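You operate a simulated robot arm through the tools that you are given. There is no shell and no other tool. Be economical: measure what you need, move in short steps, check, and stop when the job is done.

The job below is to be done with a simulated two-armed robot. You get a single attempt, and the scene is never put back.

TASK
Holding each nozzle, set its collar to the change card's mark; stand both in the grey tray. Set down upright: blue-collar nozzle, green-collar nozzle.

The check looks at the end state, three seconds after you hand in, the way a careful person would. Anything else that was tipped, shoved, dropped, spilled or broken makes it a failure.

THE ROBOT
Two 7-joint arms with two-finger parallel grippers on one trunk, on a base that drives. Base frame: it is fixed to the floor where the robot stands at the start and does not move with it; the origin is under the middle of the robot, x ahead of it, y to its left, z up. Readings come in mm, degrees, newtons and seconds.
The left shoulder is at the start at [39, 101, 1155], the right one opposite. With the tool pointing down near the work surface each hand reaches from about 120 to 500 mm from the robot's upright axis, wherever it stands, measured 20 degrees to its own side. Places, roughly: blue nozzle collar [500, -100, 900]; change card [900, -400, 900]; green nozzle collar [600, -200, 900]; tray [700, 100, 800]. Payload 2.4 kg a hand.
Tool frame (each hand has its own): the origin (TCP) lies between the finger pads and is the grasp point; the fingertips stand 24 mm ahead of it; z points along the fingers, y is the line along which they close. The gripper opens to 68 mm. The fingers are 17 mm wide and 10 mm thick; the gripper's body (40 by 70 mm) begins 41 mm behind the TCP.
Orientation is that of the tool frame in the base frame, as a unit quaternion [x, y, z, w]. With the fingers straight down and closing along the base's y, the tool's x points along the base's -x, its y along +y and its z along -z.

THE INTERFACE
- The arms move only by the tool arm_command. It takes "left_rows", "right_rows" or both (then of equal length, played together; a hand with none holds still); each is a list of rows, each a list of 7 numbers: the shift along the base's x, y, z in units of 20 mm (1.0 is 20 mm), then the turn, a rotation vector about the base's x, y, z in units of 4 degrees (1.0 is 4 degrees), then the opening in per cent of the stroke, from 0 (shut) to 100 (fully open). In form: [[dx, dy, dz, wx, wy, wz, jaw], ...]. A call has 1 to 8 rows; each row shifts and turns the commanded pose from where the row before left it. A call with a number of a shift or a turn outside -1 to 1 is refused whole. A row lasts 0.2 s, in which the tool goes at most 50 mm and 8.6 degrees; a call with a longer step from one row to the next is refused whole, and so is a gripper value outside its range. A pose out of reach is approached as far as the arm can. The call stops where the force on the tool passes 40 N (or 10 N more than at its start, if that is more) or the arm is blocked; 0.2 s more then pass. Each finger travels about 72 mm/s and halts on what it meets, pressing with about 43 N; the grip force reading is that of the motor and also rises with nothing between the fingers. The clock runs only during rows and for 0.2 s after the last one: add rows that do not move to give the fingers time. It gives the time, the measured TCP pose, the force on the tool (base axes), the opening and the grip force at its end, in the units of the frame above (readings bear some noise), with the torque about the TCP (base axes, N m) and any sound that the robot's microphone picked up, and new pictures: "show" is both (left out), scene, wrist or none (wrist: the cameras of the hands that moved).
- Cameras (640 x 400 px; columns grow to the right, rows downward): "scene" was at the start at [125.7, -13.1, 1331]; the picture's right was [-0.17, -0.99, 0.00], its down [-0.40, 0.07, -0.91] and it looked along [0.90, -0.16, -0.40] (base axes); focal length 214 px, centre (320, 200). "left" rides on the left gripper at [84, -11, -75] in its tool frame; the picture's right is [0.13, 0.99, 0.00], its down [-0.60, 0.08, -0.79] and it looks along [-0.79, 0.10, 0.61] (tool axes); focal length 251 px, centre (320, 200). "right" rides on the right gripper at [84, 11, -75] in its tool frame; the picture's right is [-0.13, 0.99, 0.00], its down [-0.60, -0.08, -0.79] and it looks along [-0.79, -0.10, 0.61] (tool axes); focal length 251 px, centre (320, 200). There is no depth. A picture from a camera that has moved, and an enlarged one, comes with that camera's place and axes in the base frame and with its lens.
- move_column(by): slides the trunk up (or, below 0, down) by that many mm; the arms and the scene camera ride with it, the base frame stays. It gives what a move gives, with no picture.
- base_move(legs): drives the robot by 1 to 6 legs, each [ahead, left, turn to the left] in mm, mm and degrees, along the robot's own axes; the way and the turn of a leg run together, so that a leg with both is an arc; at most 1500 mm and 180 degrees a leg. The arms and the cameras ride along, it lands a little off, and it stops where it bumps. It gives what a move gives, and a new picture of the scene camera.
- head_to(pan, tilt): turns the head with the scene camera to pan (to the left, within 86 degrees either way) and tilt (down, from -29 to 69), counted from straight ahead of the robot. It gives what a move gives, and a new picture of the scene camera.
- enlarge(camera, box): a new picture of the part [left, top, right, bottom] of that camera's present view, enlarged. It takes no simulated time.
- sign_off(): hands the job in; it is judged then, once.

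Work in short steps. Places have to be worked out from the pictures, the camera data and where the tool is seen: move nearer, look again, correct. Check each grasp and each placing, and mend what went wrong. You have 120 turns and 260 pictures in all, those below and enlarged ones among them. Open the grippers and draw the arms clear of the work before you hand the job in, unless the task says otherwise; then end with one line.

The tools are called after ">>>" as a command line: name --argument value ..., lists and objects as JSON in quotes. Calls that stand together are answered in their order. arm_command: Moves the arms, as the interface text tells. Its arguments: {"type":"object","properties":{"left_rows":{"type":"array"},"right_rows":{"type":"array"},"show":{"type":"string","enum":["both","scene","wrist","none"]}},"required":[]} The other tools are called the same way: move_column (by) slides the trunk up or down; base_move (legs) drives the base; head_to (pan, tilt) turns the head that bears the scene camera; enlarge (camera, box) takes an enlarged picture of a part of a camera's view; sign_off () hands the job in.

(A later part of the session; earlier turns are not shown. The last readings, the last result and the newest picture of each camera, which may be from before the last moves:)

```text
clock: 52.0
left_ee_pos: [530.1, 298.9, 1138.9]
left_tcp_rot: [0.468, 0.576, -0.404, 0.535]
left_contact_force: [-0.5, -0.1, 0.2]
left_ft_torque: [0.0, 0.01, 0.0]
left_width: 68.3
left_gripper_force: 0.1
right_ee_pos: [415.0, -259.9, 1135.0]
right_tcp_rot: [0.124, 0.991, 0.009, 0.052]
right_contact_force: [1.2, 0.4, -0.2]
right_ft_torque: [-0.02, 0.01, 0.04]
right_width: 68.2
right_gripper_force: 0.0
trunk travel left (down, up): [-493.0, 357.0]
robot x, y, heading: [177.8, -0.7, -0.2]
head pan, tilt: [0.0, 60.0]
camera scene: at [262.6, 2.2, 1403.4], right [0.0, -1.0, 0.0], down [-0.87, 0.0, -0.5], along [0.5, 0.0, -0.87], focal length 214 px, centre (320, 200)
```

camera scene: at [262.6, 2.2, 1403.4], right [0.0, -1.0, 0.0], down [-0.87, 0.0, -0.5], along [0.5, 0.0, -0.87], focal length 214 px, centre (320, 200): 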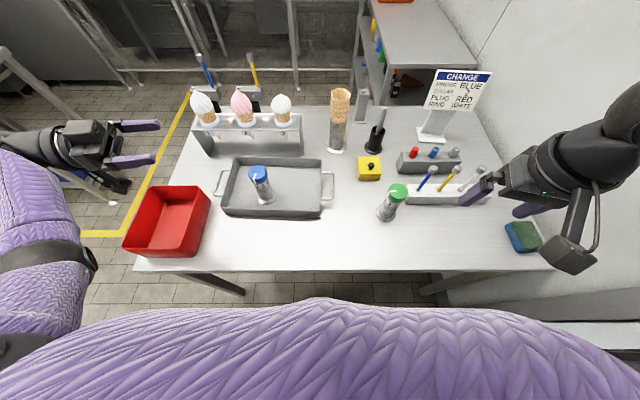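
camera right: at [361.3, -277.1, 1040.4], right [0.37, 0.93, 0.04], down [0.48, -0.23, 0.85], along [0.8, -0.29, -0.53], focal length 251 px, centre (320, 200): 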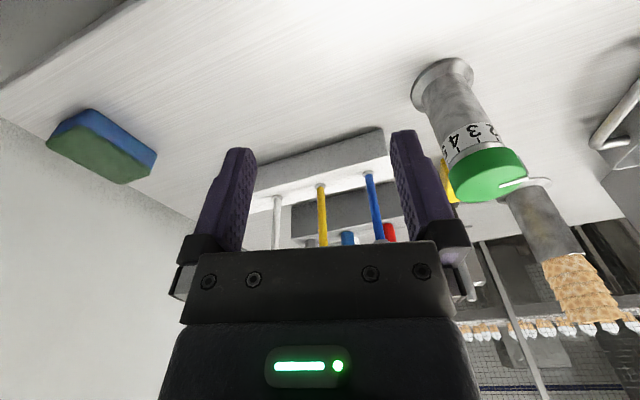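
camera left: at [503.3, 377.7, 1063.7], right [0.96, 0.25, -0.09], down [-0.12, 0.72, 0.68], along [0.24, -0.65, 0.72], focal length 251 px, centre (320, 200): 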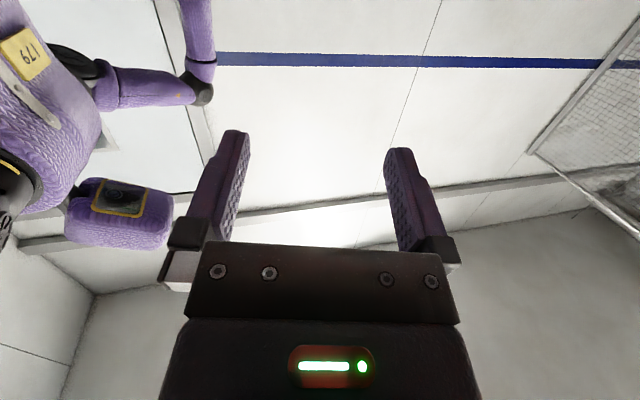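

It moves freely again. I remove the remaining tilt and move over green at z≈1050, keeping the yaw for now.

>>> arm_command --right_rows '[[0.92, 0.36, -0.53, 0, 0.75, 0, 100], [0.92, 0.36, -0.53, 0, 0.75, 0, 100], [0.92, 0.36, -0.53, 0, 0, 0, 100], [0.92, 0.36, -0.53, 0, 0, 0, 100], [0.92, 0.36, -0.53, 0, 0, 0, 100], [0.92, 0.36, -0.53, 0, 0, 0, 100], [0.92, 0.36, -0.53, 0, 0, 0, 100], [0.92, 0.36, -0.53, 0, 0, 0, 100]]' --show "scene"

```text
clock: 53.8
left_ee_pos: [530.0, 299.4, 1139.3]
left_tcp_rot: [0.468, 0.576, -0.405, 0.534]
left_contact_force: [-0.2, -0.1, -0.6]
left_ft_torque: [0.03, 0.03, -0.06]
left_width: 68.2
left_gripper_force: 0.2
right_ee_pos: [563.7, -201.9, 1048.2]
right_tcp_rot: [0.124, 0.992, 0.003, -0.002]
right_contact_force: [1.2, 0.4, 0.1]
right_ft_torque: [-0.01, -0.03, 0.01]
right_width: 67.9
right_gripper_force: 0.2
trunk travel left (down, up): [-493.0, 357.0]
robot x, y, heading: [180.9, -0.7, -0.1]
head pan, tilt: [0.0, 60.0]
camera scene: at [263.1, 2.3, 1403.3], right [0.0, -1.0, 0.0], down [-0.87, 0.0, -0.5], along [0.5, 0.0, -0.87], focal length 214 px, centre (320, 200)
```

scene: 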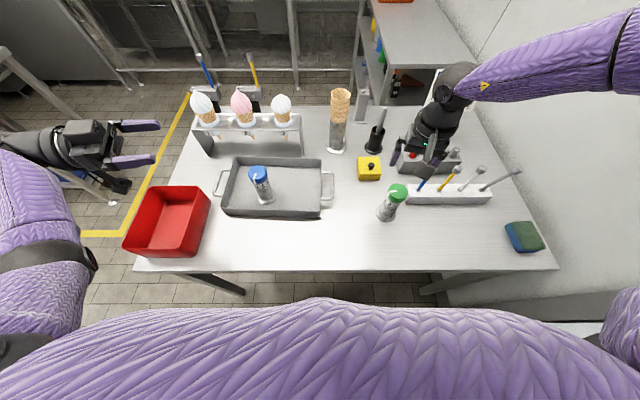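

Reachable, directly over green. I yaw a further -24° so the fingers avoid the pointer.

>>> arm_command --right_rows '[[0, 0, 0, 0, 0, -1, 100], [0, 0, 0, 0, 0, -1, 100], [0, 0, 0, 0, 0, -1, 100], [0, 0, 0, 0, 0, -1, 100], [0, 0, 0, 0, 0, -1, 100], [0, 0, 0, 0, 0, -1, 100]]' --show "both"

>>> enlarge --camera "right" --box '[240, 0, 400, 130]'

```text
clock: 55.1
left_ee_pos: [530.7, 298.4, 1139.9]
left_tcp_rot: [0.467, 0.576, -0.404, 0.535]
left_contact_force: [-0.3, 0.2, -0.1]
left_ft_torque: [-0.01, 0.0, 0.0]
left_width: 68.1
left_gripper_force: 0.0
right_ee_pos: [562.4, -200.5, 1050.1]
right_tcp_rot: [0.329, 0.944, 0.003, 0.001]
right_contact_force: [-0.2, 0.8, 0.1]
right_ft_torque: [0.0, 0.01, 0.04]
right_width: 67.9
right_gripper_force: 0.1
trunk travel left (down, up): [-493.0, 357.0]
robot x, y, heading: [176.9, 4.1, -0.3]
head pan, tilt: [0.0, 60.0]
camera scene: at [262.9, 2.2, 1403.3], right [0.0, -1.0, 0.0], down [-0.87, 0.0, -0.5], along [0.5, 0.0, -0.87], focal length 214 px, centre (320, 200)
camera right: at [503.5, -142.3, 1125.2], right [0.72, 0.7, 0.01], down [0.42, -0.44, 0.79], along [0.55, -0.56, -0.61], focal length 251 px, centre (320, 200)
```

scene: 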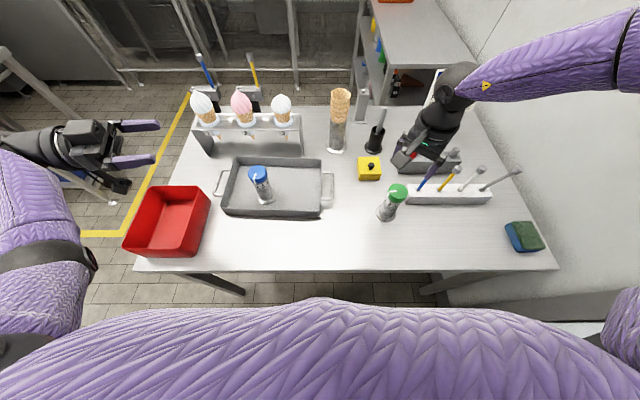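
right: 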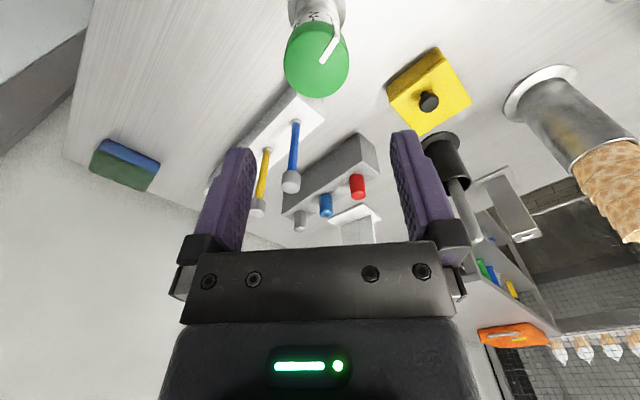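

```text
3.08 times, centred on (320, 65) of right
camera zoom: at [503.5, -142.3, 1125.2], right [0.72, 0.7, 0.01], down [0.42, -0.44, 0.79], along [0.55, -0.56, -0.61], focal length 774 px, centre (320, 615)
```

zoom: 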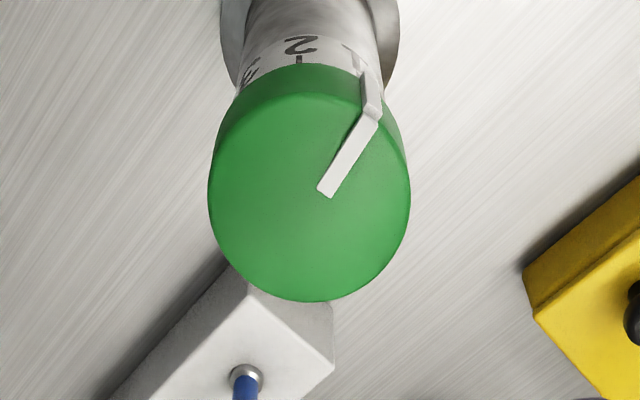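

Green centre refined to (563,-204); the fingers sit about 50° from the pointer. I descend to the collar.

>>> arm_command --right_rows '[[0.01, -0.04, -0.86, 0, 0, 0, 100], [0.01, -0.04, -0.86, 0, 0, 0, 100], [0.01, -0.04, -0.86, 0, 0, 0, 100], [0, -0.03, -0.86, 0, 0, 0, 100], [0, -0.03, -0.86, 0, 0, 0, 100], [0, 0, -0.86, 0, 0, 0, 100], [0, 0, -0.86, 0, 0, 0, 100]]' --show "both"

```text
clock: 56.8
left_ee_pos: [531.1, 300.5, 1139.0]
left_tcp_rot: [0.468, 0.576, -0.404, 0.535]
left_contact_force: [0.5, 0.3, 0.0]
left_ft_torque: [-0.04, 0.01, 0.0]
left_width: 67.7
left_gripper_force: 0.0
right_ee_pos: [518.4, -228.3, 985.1]
right_tcp_rot: [0.328, 0.945, 0.004, 0.0]
right_contact_force: [0.2, -0.2, -0.9]
right_ft_torque: [-0.01, 0.0, 0.01]
right_width: 67.8
right_gripper_force: 0.1
right hand out of reach, approached as far as the arm can: row 2, 3, 4, 5, 6, 7
trunk travel left (down, up): [-493.0, 357.0]
robot x, y, heading: [179.0, 0.8, -0.3]
head pan, tilt: [0.0, 60.0]
camera scene: at [262.8, 2.2, 1403.4], right [0.0, -1.0, 0.0], down [-0.87, 0.0, -0.5], along [0.5, 0.0, -0.87], focal length 214 px, centre (320, 200)
camera right: at [459.6, -168.7, 1060.7], right [0.72, 0.7, 0.01], down [0.42, -0.44, 0.79], along [0.56, -0.56, -0.61], focal length 251 px, centre (320, 200)
```

scene: 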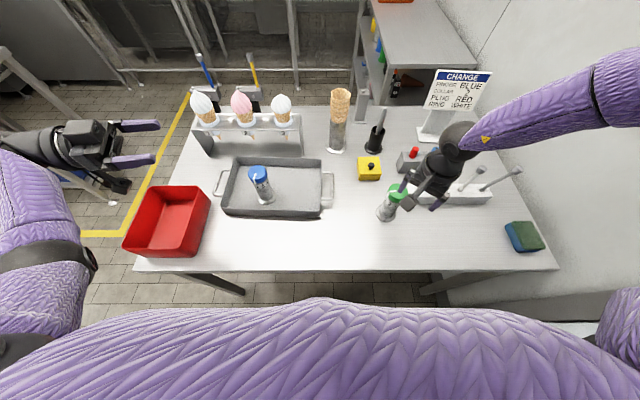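
right: 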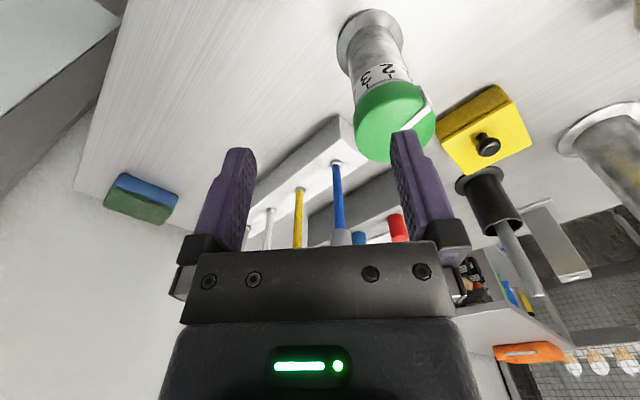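

The arm ran to its limit again when low, but stayed above everything. Instead I go back over green at z=1050 and will lower the trunk to descend; meanwhile I lift the left hand for clearance.

>>> arm_command --right_rows '[[0, 0, 0.8, 0, 0, 0, 100], [0, 0, 0.8, 0, 0, 0, 100], [0.4, 0.2, 0.8, 0, 0, 0, 100], [0.4, 0.2, 0.8, 0, 0, 0, 100], [0.4, 0.2, 0.1, 0, 0, 0, 100], [0.4, 0.25, 0, 0, 0, 0, 100], [0.4, 0.25, 0, 0, 0, 0, 100], [0.25, 0.12, 0, 0, 0, 0, 100]]' --left_rows '[[0, 0, 0.6, 0, 0, 0, 100], [0, 0, 0.6, 0, 0, 0, 100], [0, 0, 0.6, 0, 0, 0, 100], [0, 0, 0.6, 0, 0, 0, 100], [0, 0, 0.6, 0, 0, 0, 100], [0, 0, 0.6, 0, 0, 0, 100], [0, 0, 0.6, 0, 0, 0, 100], [0, 0, 0.6, 0, 0, 0, 100]]' --show "none"

```text
clock: 58.5
left_ee_pos: [530.4, 298.9, 1237.1]
left_tcp_rot: [0.468, 0.576, -0.404, 0.535]
left_contact_force: [0.4, -0.5, 0.1]
left_ft_torque: [-0.01, -0.04, 0.0]
left_width: 67.9
left_gripper_force: 0.1
right_ee_pos: [563.0, -203.0, 1050.7]
right_tcp_rot: [0.329, 0.944, 0.004, 0.001]
right_contact_force: [0.6, 0.1, 0.0]
right_ft_torque: [-0.02, 0.07, 0.0]
right_width: 67.9
right_gripper_force: 0.0
trunk travel left (down, up): [-493.0, 357.0]
robot x, y, heading: [179.0, -1.6, -0.2]
head pan, tilt: [0.0, 60.0]
```

Back over green. I lower the trunk 90 mm (fingertips just above the collar) and check alignment.

>>> move_column --by -90

>>> enlarge --camera "right" --box '[160, 0, 480, 260]'

```text
clock: 59.8
left_ee_pos: [529.8, 300.0, 1146.3]
left_tcp_rot: [0.467, 0.576, -0.405, 0.535]
left_contact_force: [0.0, -0.8, 0.3]
left_ft_torque: [0.0, 0.0, 0.03]
left_width: 67.7
left_gripper_force: 0.0
right_ee_pos: [563.2, -203.6, 962.0]
right_tcp_rot: [0.328, 0.945, 0.004, 0.0]
right_contact_force: [-0.2, -0.2, -0.2]
right_ft_torque: [0.0, 0.0, -0.01]
right_width: 68.0
right_gripper_force: 0.2
trunk travel left (down, up): [-403.0, 447.0]
robot x, y, heading: [175.1, -1.4, -0.2]
head pan, tilt: [0.0, 60.0]
```

```text
1.54 times, centred on (320, 130) of right
camera zoom: at [504.7, -144.0, 1037.0], right [0.72, 0.7, 0.01], down [0.42, -0.44, 0.79], along [0.56, -0.56, -0.61], focal length 387 px, centre (320, 308)
```

zoom: 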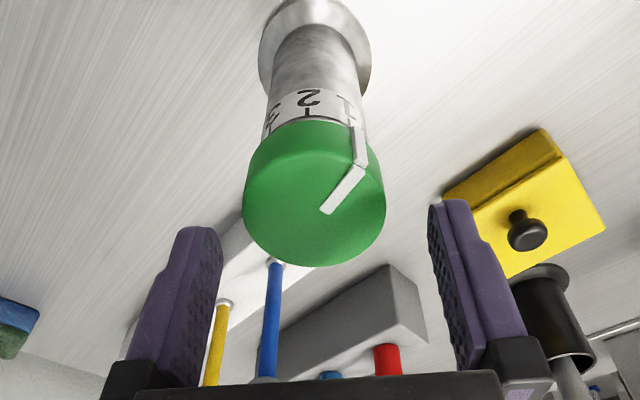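

Centred between the fingers. I lower the remaining 32 mm.

>>> move_column --by -32

>>> enlarge --camera "right" --box '[160, 0, 480, 260]'

```text
clock: 60.6
left_ee_pos: [529.6, 299.5, 1114.9]
left_tcp_rot: [0.467, 0.576, -0.404, 0.535]
left_contact_force: [0.4, -0.1, 0.1]
left_ft_torque: [-0.01, 0.0, -0.01]
left_width: 68.1
left_gripper_force: 0.1
right_ee_pos: [563.7, -203.4, 930.0]
right_tcp_rot: [0.327, 0.945, 0.003, 0.001]
right_contact_force: [0.3, 0.0, 0.4]
right_ft_torque: [-0.03, 0.02, -0.01]
right_width: 67.9
right_gripper_force: 0.0
trunk travel left (down, up): [-371.0, 479.0]
robot x, y, heading: [177.4, -0.0, -0.2]
head pan, tilt: [0.0, 60.0]
```

```text
1.54 times, centred on (320, 130) of right
camera zoom: at [504.7, -144.0, 1005.0], right [0.72, 0.7, 0.01], down [0.42, -0.44, 0.79], along [0.56, -0.56, -0.61], focal length 387 px, centre (320, 308)
```

zoom: 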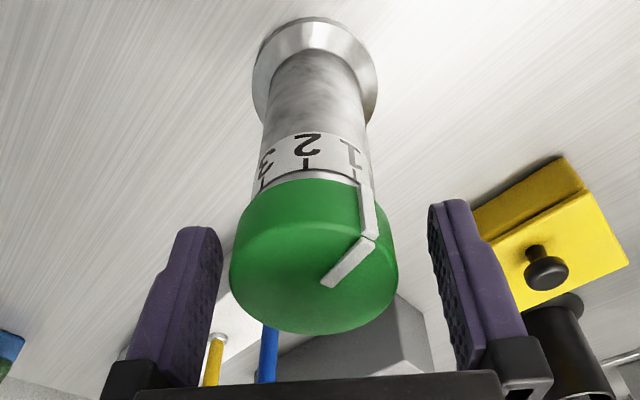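

It sits about 3 mm off along the closing line. I correct that and close.

>>> arm_command --right_rows '[[-0.1, -0.1, 0, 0, 0, 0, 100], [0, 0, 0, 0, 0, 0, 60], [0, 0, 0, 0, 0, 0, 30], [0, 0, 0, 0, 0, 0, 30]]' --show "wrist"

```text
clock: 61.6
left_ee_pos: [531.1, 298.8, 1114.8]
left_tcp_rot: [0.467, 0.577, -0.404, 0.535]
left_contact_force: [0.2, 0.8, -0.2]
left_ft_torque: [-0.01, -0.01, 0.03]
left_width: 68.1
left_gripper_force: 0.0
right_ee_pos: [561.4, -204.7, 929.5]
right_tcp_rot: [0.327, 0.945, 0.002, -0.001]
right_contact_force: [1.0, 0.1, 1.9]
right_ft_torque: [-0.1, -0.04, 0.02]
right_width: 48.6
right_gripper_force: 43.6
trunk travel left (down, up): [-371.0, 479.0]
robot x, y, heading: [178.2, 0.2, -0.1]
head pan, tilt: [0.0, 60.0]
camera right: at [502.6, -145.5, 1004.8], right [0.72, 0.7, 0.01], down [0.42, -0.44, 0.79], along [0.56, -0.56, -0.61], focal length 251 px, centre (320, 200)
```

right: 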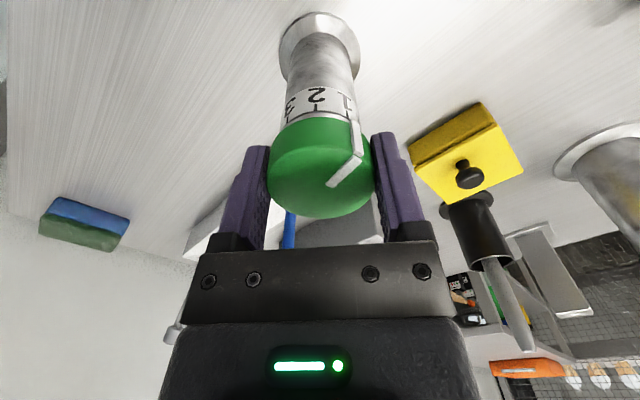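

Grip firm at 48.6 mm, pointer clear of the fingers. I lift green straight up.

>>> arm_command --right_rows '[[0, 0, 0.4, 0, 0, 0, 30], [0, 0, 0.8, 0, 0, 0, 30], [0, 0, 1, 0, 0, 0, 30], [0, 0, 1, 0, 0, 0, 30], [0, 0, 1, 0, 0, 0, 30], [0, 0, 1, 0, 0, 0, 30], [0, 0, 1, 0, 0, 0, 30], [0, 0, 1, 0, 0, 0, 30]]' --show "both"

>>> move_column --by 122

```text
clock: 63.4
left_ee_pos: [530.5, 298.8, 1113.2]
left_tcp_rot: [0.468, 0.576, -0.405, 0.535]
left_contact_force: [-0.4, -0.7, -0.5]
left_ft_torque: [0.0, 0.02, 0.01]
left_width: 67.9
left_gripper_force: 0.1
right_ee_pos: [561.7, -204.6, 1074.0]
right_tcp_rot: [0.329, 0.944, 0.003, -0.001]
right_contact_force: [0.8, -0.2, -3.6]
right_ft_torque: [0.03, 0.03, -0.01]
right_width: 48.4
right_gripper_force: 43.2
trunk travel left (down, up): [-371.0, 479.0]
robot x, y, heading: [176.5, 0.4, -0.2]
head pan, tilt: [0.0, 60.0]
camera scene: at [277.9, 2.1, 1280.6], right [0.0, -1.0, 0.0], down [-0.87, 0.0, -0.5], along [0.5, 0.0, -0.87], focal length 214 px, centre (320, 200)
camera right: at [502.6, -145.4, 1149.4], right [0.72, 0.7, 0.0], down [0.42, -0.44, 0.79], along [0.55, -0.56, -0.61], focal length 251 px, centre (320, 200)
```

scene: 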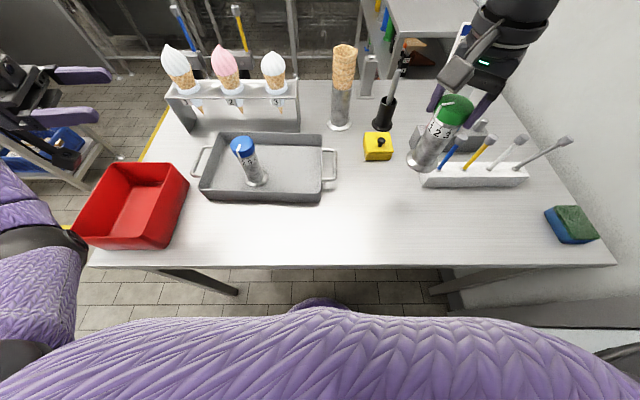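
right: 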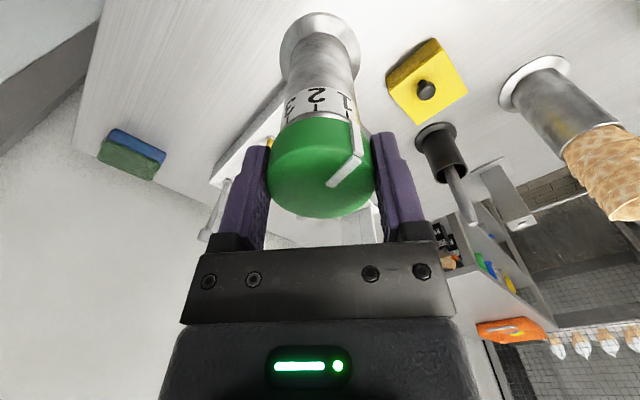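

```text
clock: 64.9
left_ee_pos: [531.1, 298.3, 1235.9]
left_tcp_rot: [0.467, 0.577, -0.404, 0.535]
left_contact_force: [0.6, -0.6, -0.1]
left_ft_torque: [0.04, -0.04, 0.02]
left_width: 68.0
left_gripper_force: 0.1
right_ee_pos: [562.5, -205.9, 1195.7]
right_tcp_rot: [0.328, 0.945, 0.004, -0.001]
right_contact_force: [-1.0, 0.3, -2.5]
right_ft_torque: [-0.01, -0.02, 0.0]
right_width: 48.3
right_gripper_force: 43.0
trunk travel left (down, up): [-493.0, 357.0]
robot x, y, heading: [172.3, 0.5, 0.1]
head pan, tilt: [0.0, 60.0]
```

Green is lifted. I carry it across to about (560,60) while turning the right hand (nozzle and all) to a comfortable yaw.

>>> arm_command --right_rows '[[0, 1, 0, 0, 0, 1, 30], [0, 1, 0, 0, 0, 1, 30], [0, 1, 0, 0, 0, 1, 30], [0, 1, 0, 0, 0, 1, 30], [0, 1, 0, 0, 0, 1, 30], [0, 1, 0, 0, 0, 1, 30], [0, 1, 0, 0, 0, 1, 30], [0, 1, 0, 0, 0, 1, 30]]' --show "none"

>>> arm_command --right_rows '[[0, 1, 0, 0, 0, 0, 30], [0, 1, 0, 0, 0, 0, 30], [0, 1, 0, 0, 0, 0, 30], [0, 1, 0, 0, 0, 0, 30], [0, 1, 0, 0, 0, 0, 30], [0, 0, 0, 0, 0, 0, 30]]' --left_rows '[[0.1, 0, -0.9, 0, 0, 0, 100], [0.1, 0, -0.9, 0, 0, 0, 100], [0.1, 0, -0.9, 0, 0, 0, 100], [0.1, 0, -0.9, 0, 0, 0, 100], [0.1, 0, -0.9, 0, 0, 0, 100], [0.1, 0, -0.8, 0, 0, 0, 100]]' --show "both"

```text
clock: 66.7
left_ee_pos: [530.5, 299.0, 1235.2]
left_tcp_rot: [0.468, 0.576, -0.404, 0.535]
left_contact_force: [0.3, 0.5, -0.2]
left_ft_torque: [0.01, -0.01, -0.01]
left_width: 68.0
left_gripper_force: 0.1
right_ee_pos: [528.9, -88.2, 1194.5]
right_tcp_rot: [0.055, 0.999, 0.004, 0.0]
right_contact_force: [0.2, -0.3, -2.7]
right_ft_torque: [0.03, 0.0, 0.02]
right_width: 48.5
right_gripper_force: 43.3
right hand out of reach, approached as far as the arm can: row 5, 6, 7, 8
trunk travel left (down, up): [-493.0, 357.0]
robot x, y, heading: [177.4, 1.9, -0.2]
head pan, tilt: [0.0, 60.0]
```

```text
clock: 68.1
left_ee_pos: [542.0, 299.9, 1131.7]
left_tcp_rot: [0.467, 0.576, -0.404, 0.536]
left_contact_force: [0.1, -0.5, -0.1]
left_ft_torque: [-0.03, 0.0, 0.01]
left_width: 67.8
left_gripper_force: 0.0
right_ee_pos: [495.9, -69.5, 1192.6]
right_tcp_rot: [0.054, 0.999, 0.004, 0.0]
right_contact_force: [0.0, -0.5, -3.1]
right_ft_torque: [0.0, -0.01, -0.03]
right_width: 48.6
right_gripper_force: 42.5
right hand out of reach, approached as far as the arm can: row 1, 2, 3, 4, 5
trunk travel left (down, up): [-493.0, 357.0]
robot x, y, heading: [173.1, -2.5, -0.2]
head pan, tilt: [0.0, 60.0]
camera scene: at [263.1, 2.3, 1403.3], right [0.0, -1.0, 0.0], down [-0.87, 0.0, -0.5], along [0.5, 0.0, -0.87], focal length 214 px, centre (320, 200)
camera right: at [414.3, -50.5, 1268.0], right [0.24, 0.97, 0.01], down [0.59, -0.15, 0.79], along [0.77, -0.18, -0.61], focal length 251 px, centre (320, 200)
camera left: at [514.7, 378.0, 1053.3], right [0.96, 0.25, -0.09], down [-0.12, 0.72, 0.68], along [0.24, -0.65, 0.72], focal length 251 px, centre (320, 200)
```

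scene: 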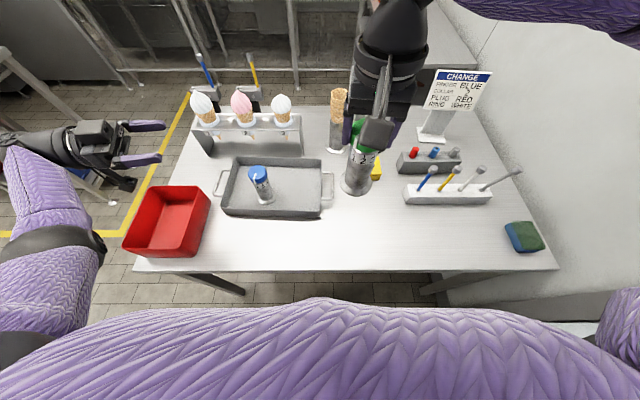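
right: 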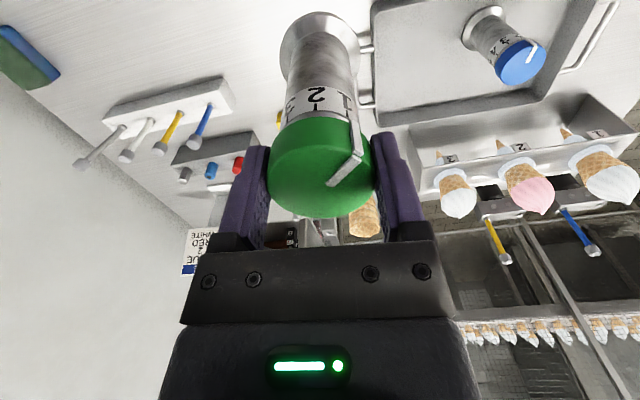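
left: 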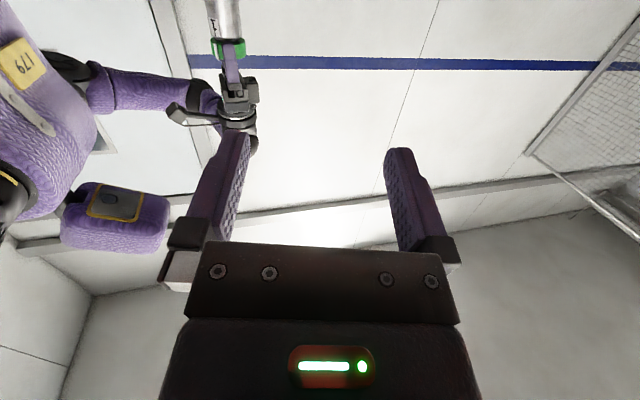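

The right arm is limited again crossing over. I try yawing it further positive while edging forward, which should ease that joint.

>>> arm_command --right_rows '[[0, 0, -0.3, 0, 0, 1, 30], [0, 0, -0.3, 0, 0, 1, 30], [0, 0, -0.3, 0, 0, 1, 30], [0.5, 0, -0.3, 0, 0, 1, 30], [0.5, 0, -0.3, 0, 0, 1, 30], [0.5, 0.3, 0, 0, 0, 1, 30], [0.5, 0.3, 0, 0, 0, 1, 30]]' --show "scene"

```text
clock: 69.7
left_ee_pos: [542.6, 300.5, 1130.9]
left_tcp_rot: [0.467, 0.575, -0.405, 0.535]
left_contact_force: [0.8, -0.8, 0.5]
left_ft_torque: [0.0, 0.02, 0.01]
left_width: 68.2
left_gripper_force: 0.2
right_ee_pos: [521.1, -83.3, 1166.9]
right_tcp_rot: [-0.188, 0.982, 0.003, -0.002]
right_contact_force: [-0.2, -0.1, -4.2]
right_ft_torque: [0.02, -0.01, -0.01]
right_width: 48.8
right_gripper_force: 43.3
right hand out of reach, approached as far as the arm can: row 4, 5, 6, 7
trunk travel left (down, up): [-493.0, 357.0]
robot x, y, heading: [176.7, -2.9, -0.1]
head pan, tilt: [0.0, 60.0]
camera scene: at [263.1, 2.2, 1403.3], right [0.0, -1.0, 0.0], down [-0.87, 0.0, -0.5], along [0.5, 0.0, -0.87], focal length 214 px, centre (320, 200)
```

scene: 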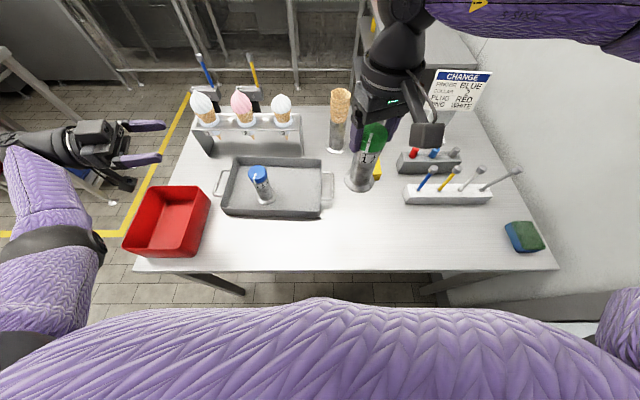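

I'll leave green at about (505,-90) and bring the left hand to it instead: the left advances along -y at height, and the right yaws back near neutral.

>>> arm_command --right_rows '[[-0.15, -0.1, 0, 0, 0, -1, 30], [-0.15, -0.1, 0, 0, 0, -1, 30], [-0.15, -0.1, 0, 0, 0, -1, 30], [-0.15, -0.1, 0, 0, 0, -1, 30], [-0.15, -0.1, 0, 0, 0, -1, 30], [0, 0, 0, 0, 0, 0, 30], [0, 0, 0, 0, 0, 0, 30], [0, 0, 0, 0, 0, 0, 30]]' --left_rows '[[0, -1, -0.15, 0, 0, 0, 100], [0, -1, -0.15, 0, 0, 0, 100], [0, -1, -0.15, 0, 0, 0, 100], [0, -1, -0.15, 0, 0, 0, 100], [0, -1, -0.15, 0, 0, 0, 100], [0, -1, -0.15, 0, 0, 0, 100], [0, -1, -0.15, 0, 0, 0, 100], [0, -1, -0.15, 0, 0, 0, 100]]' --show "both"

```text
clock: 71.5
left_ee_pos: [543.6, 139.5, 1105.0]
left_tcp_rot: [0.467, 0.576, -0.404, 0.535]
left_contact_force: [0.0, 0.6, 0.2]
left_ft_torque: [0.04, 0.0, 0.01]
left_width: 68.0
left_gripper_force: 0.1
right_ee_pos: [505.0, -94.7, 1166.3]
right_tcp_rot: [-0.015, 1.0, 0.003, -0.001]
right_contact_force: [-0.9, -0.4, -3.0]
right_ft_torque: [0.01, -0.03, 0.01]
right_width: 48.5
right_gripper_force: 42.8
trunk travel left (down, up): [-493.0, 357.0]
robot x, y, heading: [173.7, 1.6, -0.3]
head pan, tilt: [0.0, 60.0]
camera scene: at [263.0, 1.9, 1403.3], right [0.0, -1.0, 0.0], down [-0.87, 0.0, -0.5], along [0.5, 0.0, -0.87], focal length 214 px, centre (320, 200)
camera right: at [421.4, -86.5, 1241.4], right [0.1, 0.99, 0.01], down [0.61, -0.07, 0.79], along [0.79, -0.08, -0.61], focal length 251 px, centre (320, 200)
camera left: at [515.2, 216.2, 1029.6], right [0.96, 0.25, -0.09], down [-0.12, 0.72, 0.68], along [0.24, -0.65, 0.72], focal length 251 px, centre (320, 200)
```

scene: 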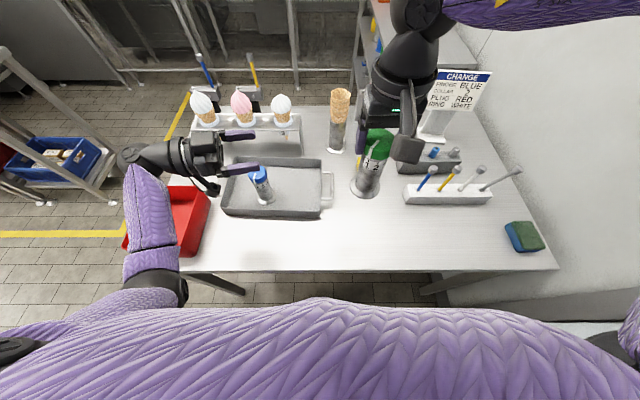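
right: 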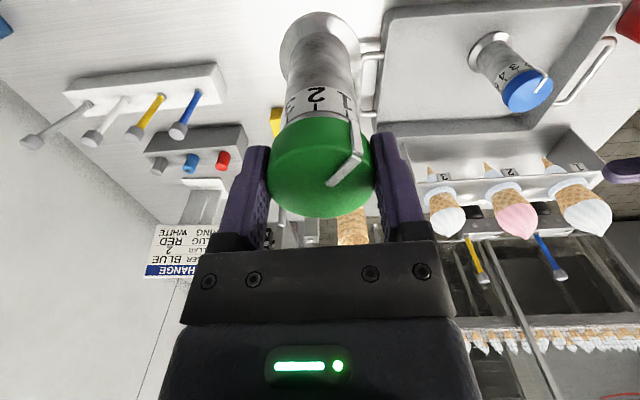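
left: 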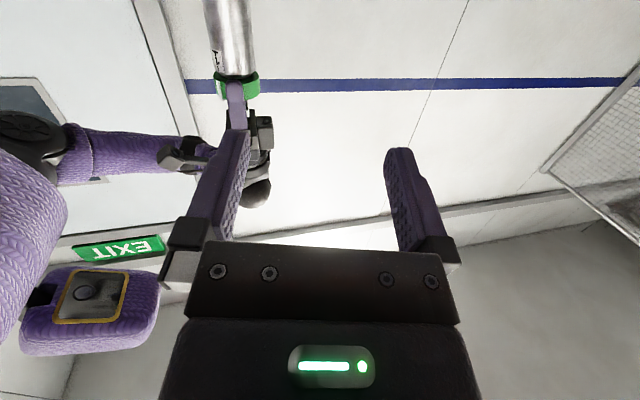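

No limits now. I line the left hand up 90 mm short of green's body.

>>> arm_command --left_rows '[[-0.5, -0.92, -0.05, 0, 0, 0, 100], [-0.5, -0.92, -0.05, 0, 0, 0, 100], [-0.5, -0.92, -0.05, 0, 0, 0, 100], [-0.5, -0.92, -0.05, 0, 0, 0, 100], [-0.4, -0.92, -0.05, 0, 0, 0, 100], [-0.3, -0.92, -0.05, 0, 0, 0, 100], [-0.2, -0.92, -0.05, 0, 0, 0, 100], [-0.1, -0.92, -0.05, 0, 0, 0, 100]]' --show "both"

```text
clock: 73.3
left_ee_pos: [481.9, -10.3, 1097.6]
left_tcp_rot: [0.467, 0.576, -0.404, 0.535]
left_contact_force: [1.1, 0.5, -0.4]
left_ft_torque: [-0.02, 0.0, -0.03]
left_width: 67.8
left_gripper_force: 0.0
right_ee_pos: [505.3, -93.7, 1166.6]
right_tcp_rot: [-0.015, 1.0, 0.002, -0.001]
right_contact_force: [-0.1, 0.0, -2.8]
right_ft_torque: [0.0, 0.0, 0.02]
right_width: 48.6
right_gripper_force: 43.1
trunk travel left (down, up): [-493.0, 357.0]
robot x, y, heading: [183.9, -1.2, -0.1]
head pan, tilt: [0.0, 60.0]
camera scene: at [263.0, 1.9, 1403.3], right [0.0, -1.0, 0.0], down [-0.87, 0.0, -0.5], along [0.5, 0.0, -0.87], focal length 214 px, centre (320, 200)
camera left: at [454.9, 68.5, 1022.2], right [0.96, 0.25, -0.09], down [-0.12, 0.72, 0.68], along [0.24, -0.65, 0.72], focal length 251 px, centre (320, 200)
```

scene: 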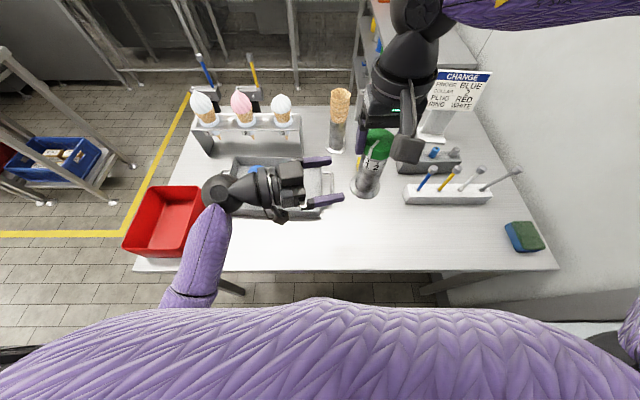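
left: 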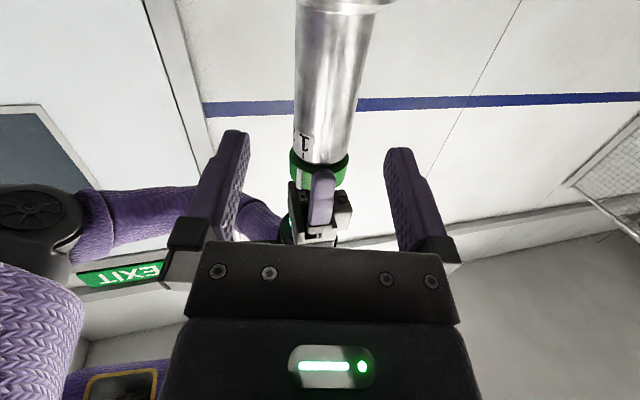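

Well aligned. I advance onto the body.

>>> arm_command --left_rows '[[0.24, -0.82, 0, 0, 0, 0, 100], [0.23, -0.82, 0, 0, 0, 0, 100], [0.22, -0.82, 0, 0, 0, 0, 100], [0.22, -0.82, 0, 0, 0, 0, 100], [0.22, -0.8, 0, 0, 0, 0, 100]]' --show "both"

```text
clock: 74.5
left_ee_pos: [504.0, -89.9, 1099.2]
left_tcp_rot: [0.467, 0.577, -0.404, 0.535]
left_contact_force: [2.1, -0.1, 0.2]
left_ft_torque: [-0.02, 0.02, 0.0]
left_width: 68.0
left_gripper_force: 0.0
right_ee_pos: [505.3, -93.5, 1166.4]
right_tcp_rot: [-0.015, 1.0, 0.004, -0.002]
right_contact_force: [-0.1, 0.1, -2.9]
right_ft_torque: [-0.01, -0.01, 0.03]
right_width: 48.3
right_gripper_force: 43.5
trunk travel left (down, up): [-493.0, 357.0]
robot x, y, heading: [176.3, -3.3, -0.5]
head pan, tilt: [0.0, 60.0]
camera scene: at [263.1, 1.8, 1403.3], right [0.0, -1.0, 0.0], down [-0.87, 0.0, -0.5], along [0.5, 0.0, -0.87], focal length 214 px, centre (320, 200)
camera left: at [477.5, -12.3, 1022.3], right [0.96, 0.25, -0.09], down [-0.12, 0.72, 0.68], along [0.24, -0.65, 0.72], focal length 251 px, centre (320, 200)
```

scene: 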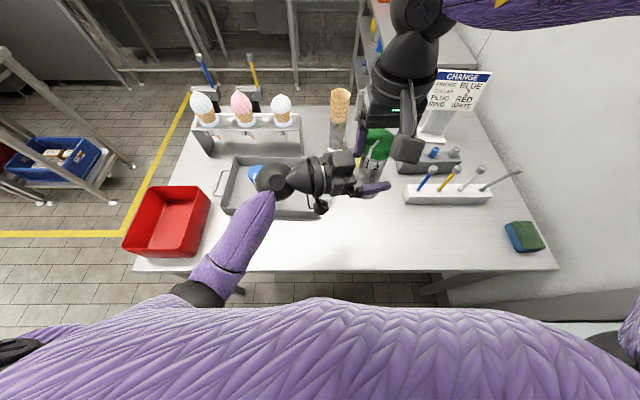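
left: 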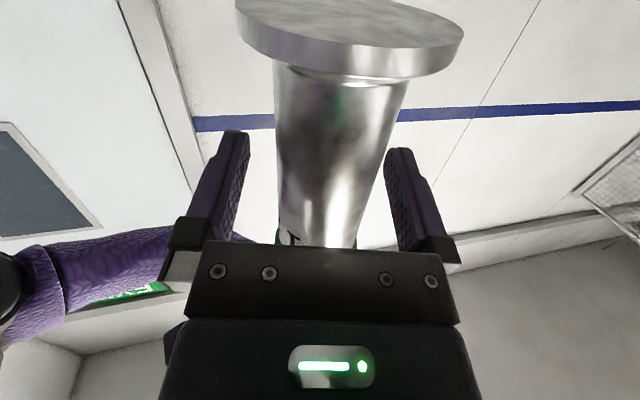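

In position. I nudge 2 mm and close the left hand on the body.

>>> arm_command --left_rows '[[0.1, 0, 0, 0, 0, 0, 100], [0, 0, 0, 0, 0, 0, 70], [0, 0, 0, 0, 0, 0, 30], [0, 0, 0, 0, 0, 0, 30]]' --show "none"

>>> enlarge --camera "scene" --box '[350, 120, 402, 180]'

>>> enlarge --camera "right" --box '[270, 60, 370, 160]'

```text
clock: 75.5
left_ee_pos: [506.3, -90.3, 1098.9]
left_tcp_rot: [0.466, 0.577, -0.404, 0.535]
left_contact_force: [5.3, -1.3, 0.6]
left_ft_torque: [0.07, 0.41, 0.03]
left_width: 43.5
left_gripper_force: 42.7
right_ee_pos: [505.5, -93.6, 1167.2]
right_tcp_rot: [-0.014, 1.0, 0.002, -0.002]
right_contact_force: [-5.3, 0.8, -2.3]
right_ft_torque: [0.03, -0.07, -0.01]
right_width: 48.8
right_gripper_force: 42.7
trunk travel left (down, up): [-493.0, 357.0]
robot x, y, heading: [173.7, -1.9, -0.1]
head pan, tilt: [0.0, 60.0]
```

```text
6.67 times, centred on (376, 150) of scene
camera zoom: at [263.0, 2.0, 1403.3], right [0.0, -1.0, 0.0], down [-0.87, 0.0, -0.5], along [0.5, 0.0, -0.87], focal length 1430 px, centre (-53, 533)
```

zoom: 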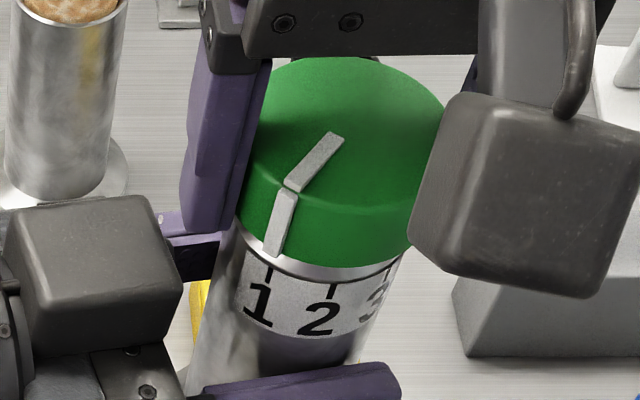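

```text
4.00 times, centred on (320, 110) of right
camera zoom: at [421.3, -86.4, 1241.4], right [0.1, 1.0, 0.01], down [0.61, -0.07, 0.79], along [0.79, -0.07, -0.61], focal length 1006 px, centre (320, 560)
```

zoom: 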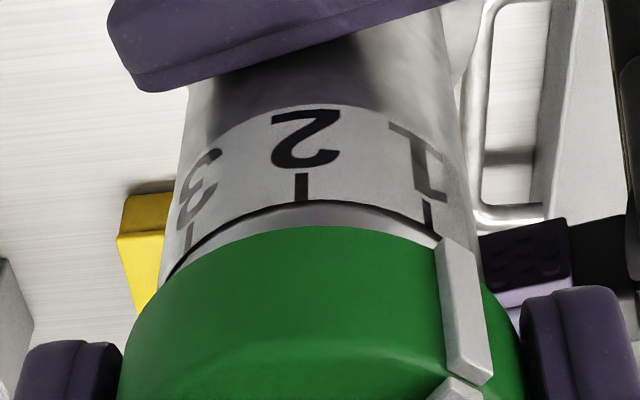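

Both hands hold green. I turn the collar +32° with the right hand.

>>> arm_command --right_rows '[[0, 0, 0, 0, 0, 1, 30], [0, 0, 0, 0, 0, 1, 30], [0, 0, 0, 0, 0, 1, 30], [0, 0, 0, 0, 0, 1, 30], [0, 0, 0, 0, 0, 1, 30], [0, 0, 0, 0, 0, 1, 30], [0, 0, 0, 0, 0, 1, 30], [0, 0, 0, 0, 0, 1, 30]]' --left_rows '[[0, 0, 0, 0, 0, 0, 30], [0, 0, 0, 0, 0, 0, 30], [0, 0, 0, 0, 0, 0, 30], [0, 0, 0, 0, 0, 0, 30], [0, 0, 0, 0, 0, 0, 30], [0, 0, 0, 0, 0, 0, 30], [0, 0, 0, 0, 0, 0, 30], [0, 0, 0, 0, 0, 0, 30]]' --show "none"

>>> enlarge --camera "scene" --box '[358, 130, 394, 170]'

>>> enlarge --camera "right" --box '[270, 60, 370, 160]'

```text
clock: 77.3
left_ee_pos: [508.0, -90.2, 1097.6]
left_tcp_rot: [0.466, 0.577, -0.404, 0.536]
left_contact_force: [10.8, 23.9, -2.7]
left_ft_torque: [-1.0, 0.73, 0.07]
left_width: 43.7
left_gripper_force: 43.1
right_ee_pos: [505.7, -94.2, 1165.8]
right_tcp_rot: [-0.291, 0.957, 0.002, -0.003]
right_contact_force: [-11.9, -24.0, 2.3]
right_ft_torque: [-0.6, 0.04, -0.03]
right_width: 48.7
right_gripper_force: 42.7
trunk travel left (down, up): [-493.0, 357.0]
robot x, y, heading: [176.8, -3.0, 0.0]
head pan, tilt: [0.0, 60.0]
```

```text
10.00 times, centred on (376, 150) of scene
camera zoom: at [263.0, 2.0, 1403.3], right [0.0, -1.0, 0.0], down [-0.87, 0.0, -0.5], along [0.5, 0.0, -0.87], focal length 2145 px, centre (-240, 700)
```

zoom: 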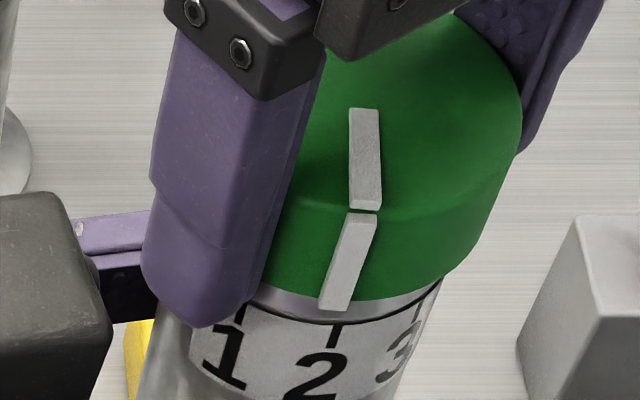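

```text
4.00 times, centred on (320, 110) of right
camera zoom: at [430.7, -133.0, 1241.4], right [-0.44, 0.9, 0.0], down [0.55, 0.27, 0.79], along [0.71, 0.35, -0.61], focal length 1006 px, centre (320, 560)
```

zoom: 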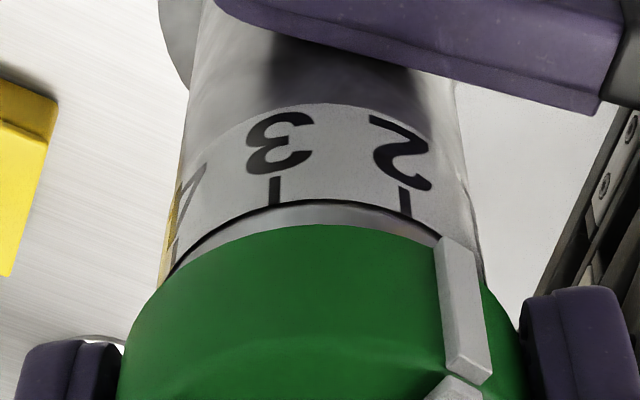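

The pointer is about 7–10° short of 2. I turn another 8°.

>>> arm_command --right_rows '[[0, 0, 0, 0, 0, 1, 30], [0, 0, 0, 0, 0, 1, 30]]' --left_rows '[[0, 0, 0, 0, 0, 0, 30], [0, 0, 0, 0, 0, 0, 30]]' --show "none"

>>> enlarge --camera "scene" --box '[358, 130, 394, 170]'

>>> enlarge --camera "right" --box '[270, 60, 370, 160]'

```text
clock: 77.9
left_ee_pos: [507.3, -89.7, 1097.6]
left_tcp_rot: [0.467, 0.576, -0.404, 0.535]
left_contact_force: [6.2, 26.3, 0.6]
left_ft_torque: [-1.0, 0.26, 0.07]
left_width: 43.5
left_gripper_force: 43.5
right_ee_pos: [506.6, -94.7, 1167.1]
right_tcp_rot: [-0.357, 0.934, 0.002, -0.002]
right_contact_force: [-6.7, -25.9, -0.3]
right_ft_torque: [-0.73, 0.17, -0.05]
right_width: 48.5
right_gripper_force: 43.0
trunk travel left (down, up): [-493.0, 357.0]
robot x, y, heading: [174.1, 0.2, -0.4]
head pan, tilt: [0.0, 60.0]
```

```text
10.00 times, centred on (376, 150) of scene
camera zoom: at [263.0, 2.0, 1403.3], right [0.0, -1.0, 0.0], down [-0.87, 0.0, -0.5], along [0.5, 0.0, -0.87], focal length 2145 px, centre (-240, 700)
```

zoom: 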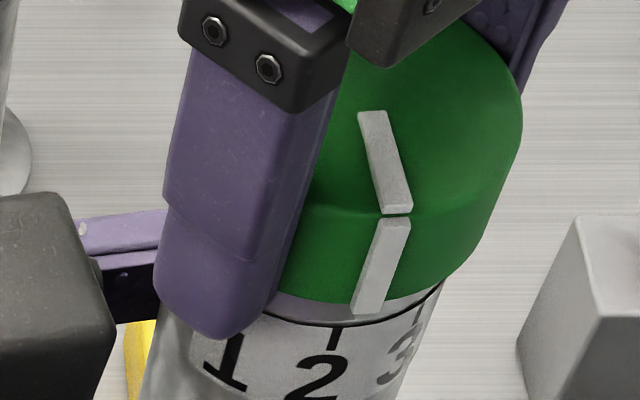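

```text
4.00 times, centred on (320, 110) of right
camera zoom: at [437.0, -142.6, 1241.9], right [-0.56, 0.83, 0.01], down [0.51, 0.34, 0.79], along [0.65, 0.45, -0.61], focal length 1006 px, centre (320, 560)
```

zoom: 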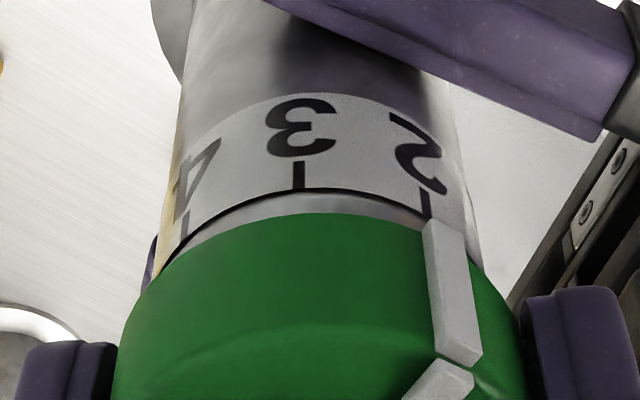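

Views from oblique angles put the pointer between 0° and +3.5° of 2. I open the left hand (staying in place) and turn the whole nozzle with the right so the pointer faces the scene camera for a proper reading.

>>> arm_command --left_rows '[[0, 0, 0, 0, 0, 0, 66], [0, 0, 0, 0, 0, 0, 75], [0, 0, 0, 0, 0, 0, 100], [0, 0, 0, 0, 0, 0, 100]]' --right_rows '[[0, 0, 0, 0, 0, 0, 30], [0, 0, 0, 0, 0, 0, 30], [0, 0, 0, 0, 0, 0, 30], [0, 0, 0, 0, 0, 0, 30]]' --show "none"

>>> arm_command --right_rows '[[0, 0, 0, 0, 0, -1, 30], [0, 0, 0, 0, 0, -1, 30], [0, 0, 0, 0, 0, -1, 30], [0, 0, 0, 0, 0, -1, 30], [0, 0, 0, 0, 0, -1, 30], [0, 0, 0, 0, 0, -1, 30], [0, 0, 0, 0, 0, 0, 30]]' --show "none"

>>> enlarge --camera "scene" --box '[358, 130, 394, 170]'

```text
clock: 78.9
left_ee_pos: [506.5, -90.1, 1098.2]
left_tcp_rot: [0.467, 0.576, -0.404, 0.535]
left_contact_force: [0.8, -0.2, -0.2]
left_ft_torque: [-0.03, -0.05, -0.01]
left_width: 68.3
left_gripper_force: 0.1
right_ee_pos: [505.4, -93.8, 1167.4]
right_tcp_rot: [-0.355, 0.935, 0.003, -0.002]
right_contact_force: [0.0, -0.6, -2.8]
right_ft_torque: [0.0, -0.01, 0.02]
right_width: 48.4
right_gripper_force: 43.4
trunk travel left (down, up): [-493.0, 357.0]
robot x, y, heading: [177.1, -0.8, -0.2]
head pan, tilt: [0.0, 60.0]
```

```text
clock: 80.5
left_ee_pos: [506.8, -89.4, 1099.0]
left_tcp_rot: [0.468, 0.576, -0.405, 0.535]
left_contact_force: [0.1, 1.3, 0.2]
left_ft_torque: [-0.03, 0.04, 0.01]
left_width: 68.1
left_gripper_force: 0.0
right_ee_pos: [505.6, -94.1, 1164.8]
right_tcp_rot: [-0.154, 0.988, 0.002, -0.002]
right_contact_force: [0.2, -0.7, -3.4]
right_ft_torque: [0.02, 0.0, -0.01]
right_width: 48.4
right_gripper_force: 43.1
trunk travel left (down, up): [-493.0, 357.0]
robot x, y, heading: [175.0, -2.1, -0.4]
head pan, tilt: [0.0, 60.0]
```

```text
10.00 times, centred on (376, 150) of scene
camera zoom: at [263.0, 2.0, 1403.3], right [0.0, -1.0, 0.0], down [-0.87, 0.0, -0.5], along [0.5, 0.0, -0.87], focal length 2145 px, centre (-240, 700)
```

zoom: 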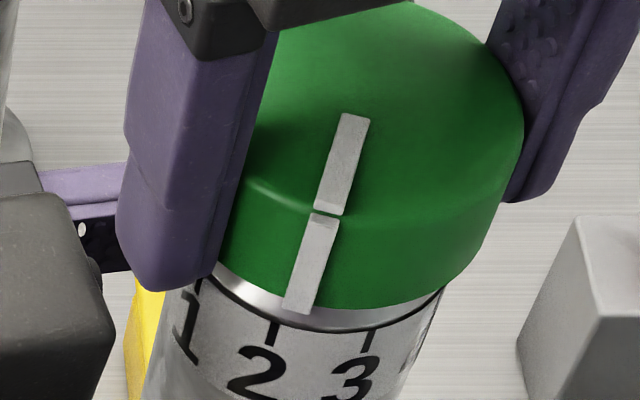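

Facing the camera, the pointer reads about 5° past 2. I regrip the body with the left and turn back 5°.

>>> arm_command --left_rows '[[0, 0, 0, 0, 0, 0, 70], [0, 0, 0, 0, 0, 0, 30], [0, 0, 0, 0, 0, 0, 30], [0, 0, 0, 0, 0, 0, 30], [0, 0, 0, 0, 0, 0, 30], [0, 0, 0, 0, 0, 0, 30]]' --right_rows '[[0, 0, 0, 0, 0, 0, 30], [0, 0, 0, 0, 0, 0, 30], [0, 0, 0, 0, 0, 0, 30], [0, 0, 0, 0, 0, -0.6, 30], [0, 0, 0, 0, 0, -0.65, 30], [0, 0, 0, 0, 0, 0, 30]]' --show "none"

>>> enlarge --camera "scene" --box '[358, 130, 394, 170]'

```text
clock: 81.9
left_ee_pos: [506.9, -90.4, 1099.3]
left_tcp_rot: [0.467, 0.576, -0.405, 0.535]
left_contact_force: [-1.2, -7.9, 4.9]
left_ft_torque: [0.17, 0.79, -0.05]
left_width: 43.5
left_gripper_force: 43.3
right_ee_pos: [506.4, -92.6, 1165.9]
right_tcp_rot: [-0.111, 0.994, 0.003, -0.001]
right_contact_force: [2.8, 8.3, -7.6]
right_ft_torque: [0.33, -0.94, 0.02]
right_width: 48.4
right_gripper_force: 42.8
trunk travel left (down, up): [-493.0, 357.0]
robot x, y, heading: [177.6, 0.9, -0.5]
head pan, tilt: [0.0, 60.0]
```

```text
10.00 times, centred on (376, 150) of scene
camera zoom: at [263.0, 2.0, 1403.3], right [0.0, -1.0, 0.0], down [-0.87, 0.0, -0.5], along [0.5, 0.0, -0.87], focal length 2145 px, centre (-240, 700)
```

zoom: 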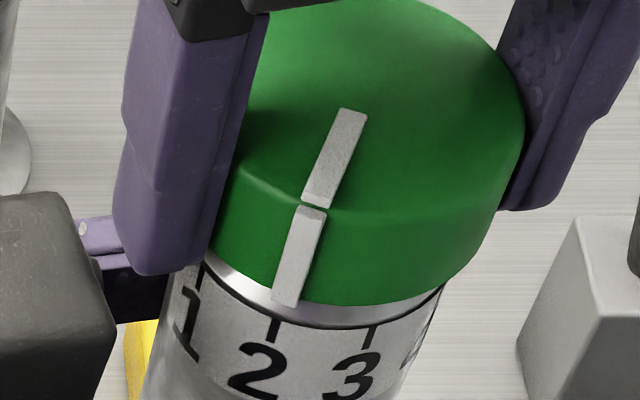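

Now the pointer meets the tick of 2 within about 1°. I open the left hand again and re-check.

>>> arm_command --left_rows '[[0, 0, 0, 0, 0, 0, 66], [0, 0, 0, 0, 0, 0, 75], [0, 0, 0, 0, 0, 0, 100], [0, 0, 0, 0, 0, 0, 100]]' --right_rows '[[0, 0, 0, 0, 0, 0, 30], [0, 0, 0, 0, 0, 0, 30], [0, 0, 0, 0, 0, 0, 30], [0, 0, 0, 0, 0, 0, 30]]' --show "none"

>>> enlarge --camera "scene" --box '[358, 130, 394, 170]'

```text
clock: 82.9
left_ee_pos: [506.1, -90.1, 1098.5]
left_tcp_rot: [0.468, 0.576, -0.404, 0.534]
left_contact_force: [-0.4, -0.1, -0.6]
left_ft_torque: [0.01, -0.02, -0.05]
left_width: 68.0
left_gripper_force: 0.1
right_ee_pos: [505.4, -93.8, 1166.0]
right_tcp_rot: [-0.111, 0.994, 0.002, -0.002]
right_contact_force: [-0.4, 0.2, -2.4]
right_ft_torque: [-0.04, -0.01, 0.03]
right_width: 48.4
right_gripper_force: 42.6
trunk travel left (down, up): [-493.0, 357.0]
robot x, y, heading: [182.6, 0.2, -0.4]
head pan, tilt: [0.0, 60.0]
```

```text
10.00 times, centred on (376, 150) of scene
camera zoom: at [263.0, 2.0, 1403.3], right [0.0, -1.0, 0.0], down [-0.87, 0.0, -0.5], along [0.5, 0.0, -0.87], focal length 2145 px, centre (-240, 700)
```

zoom: 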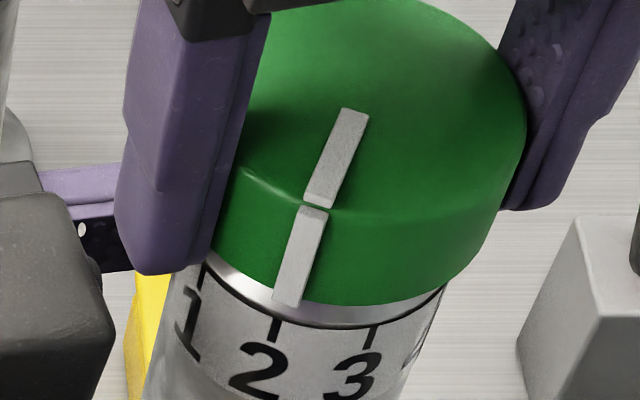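

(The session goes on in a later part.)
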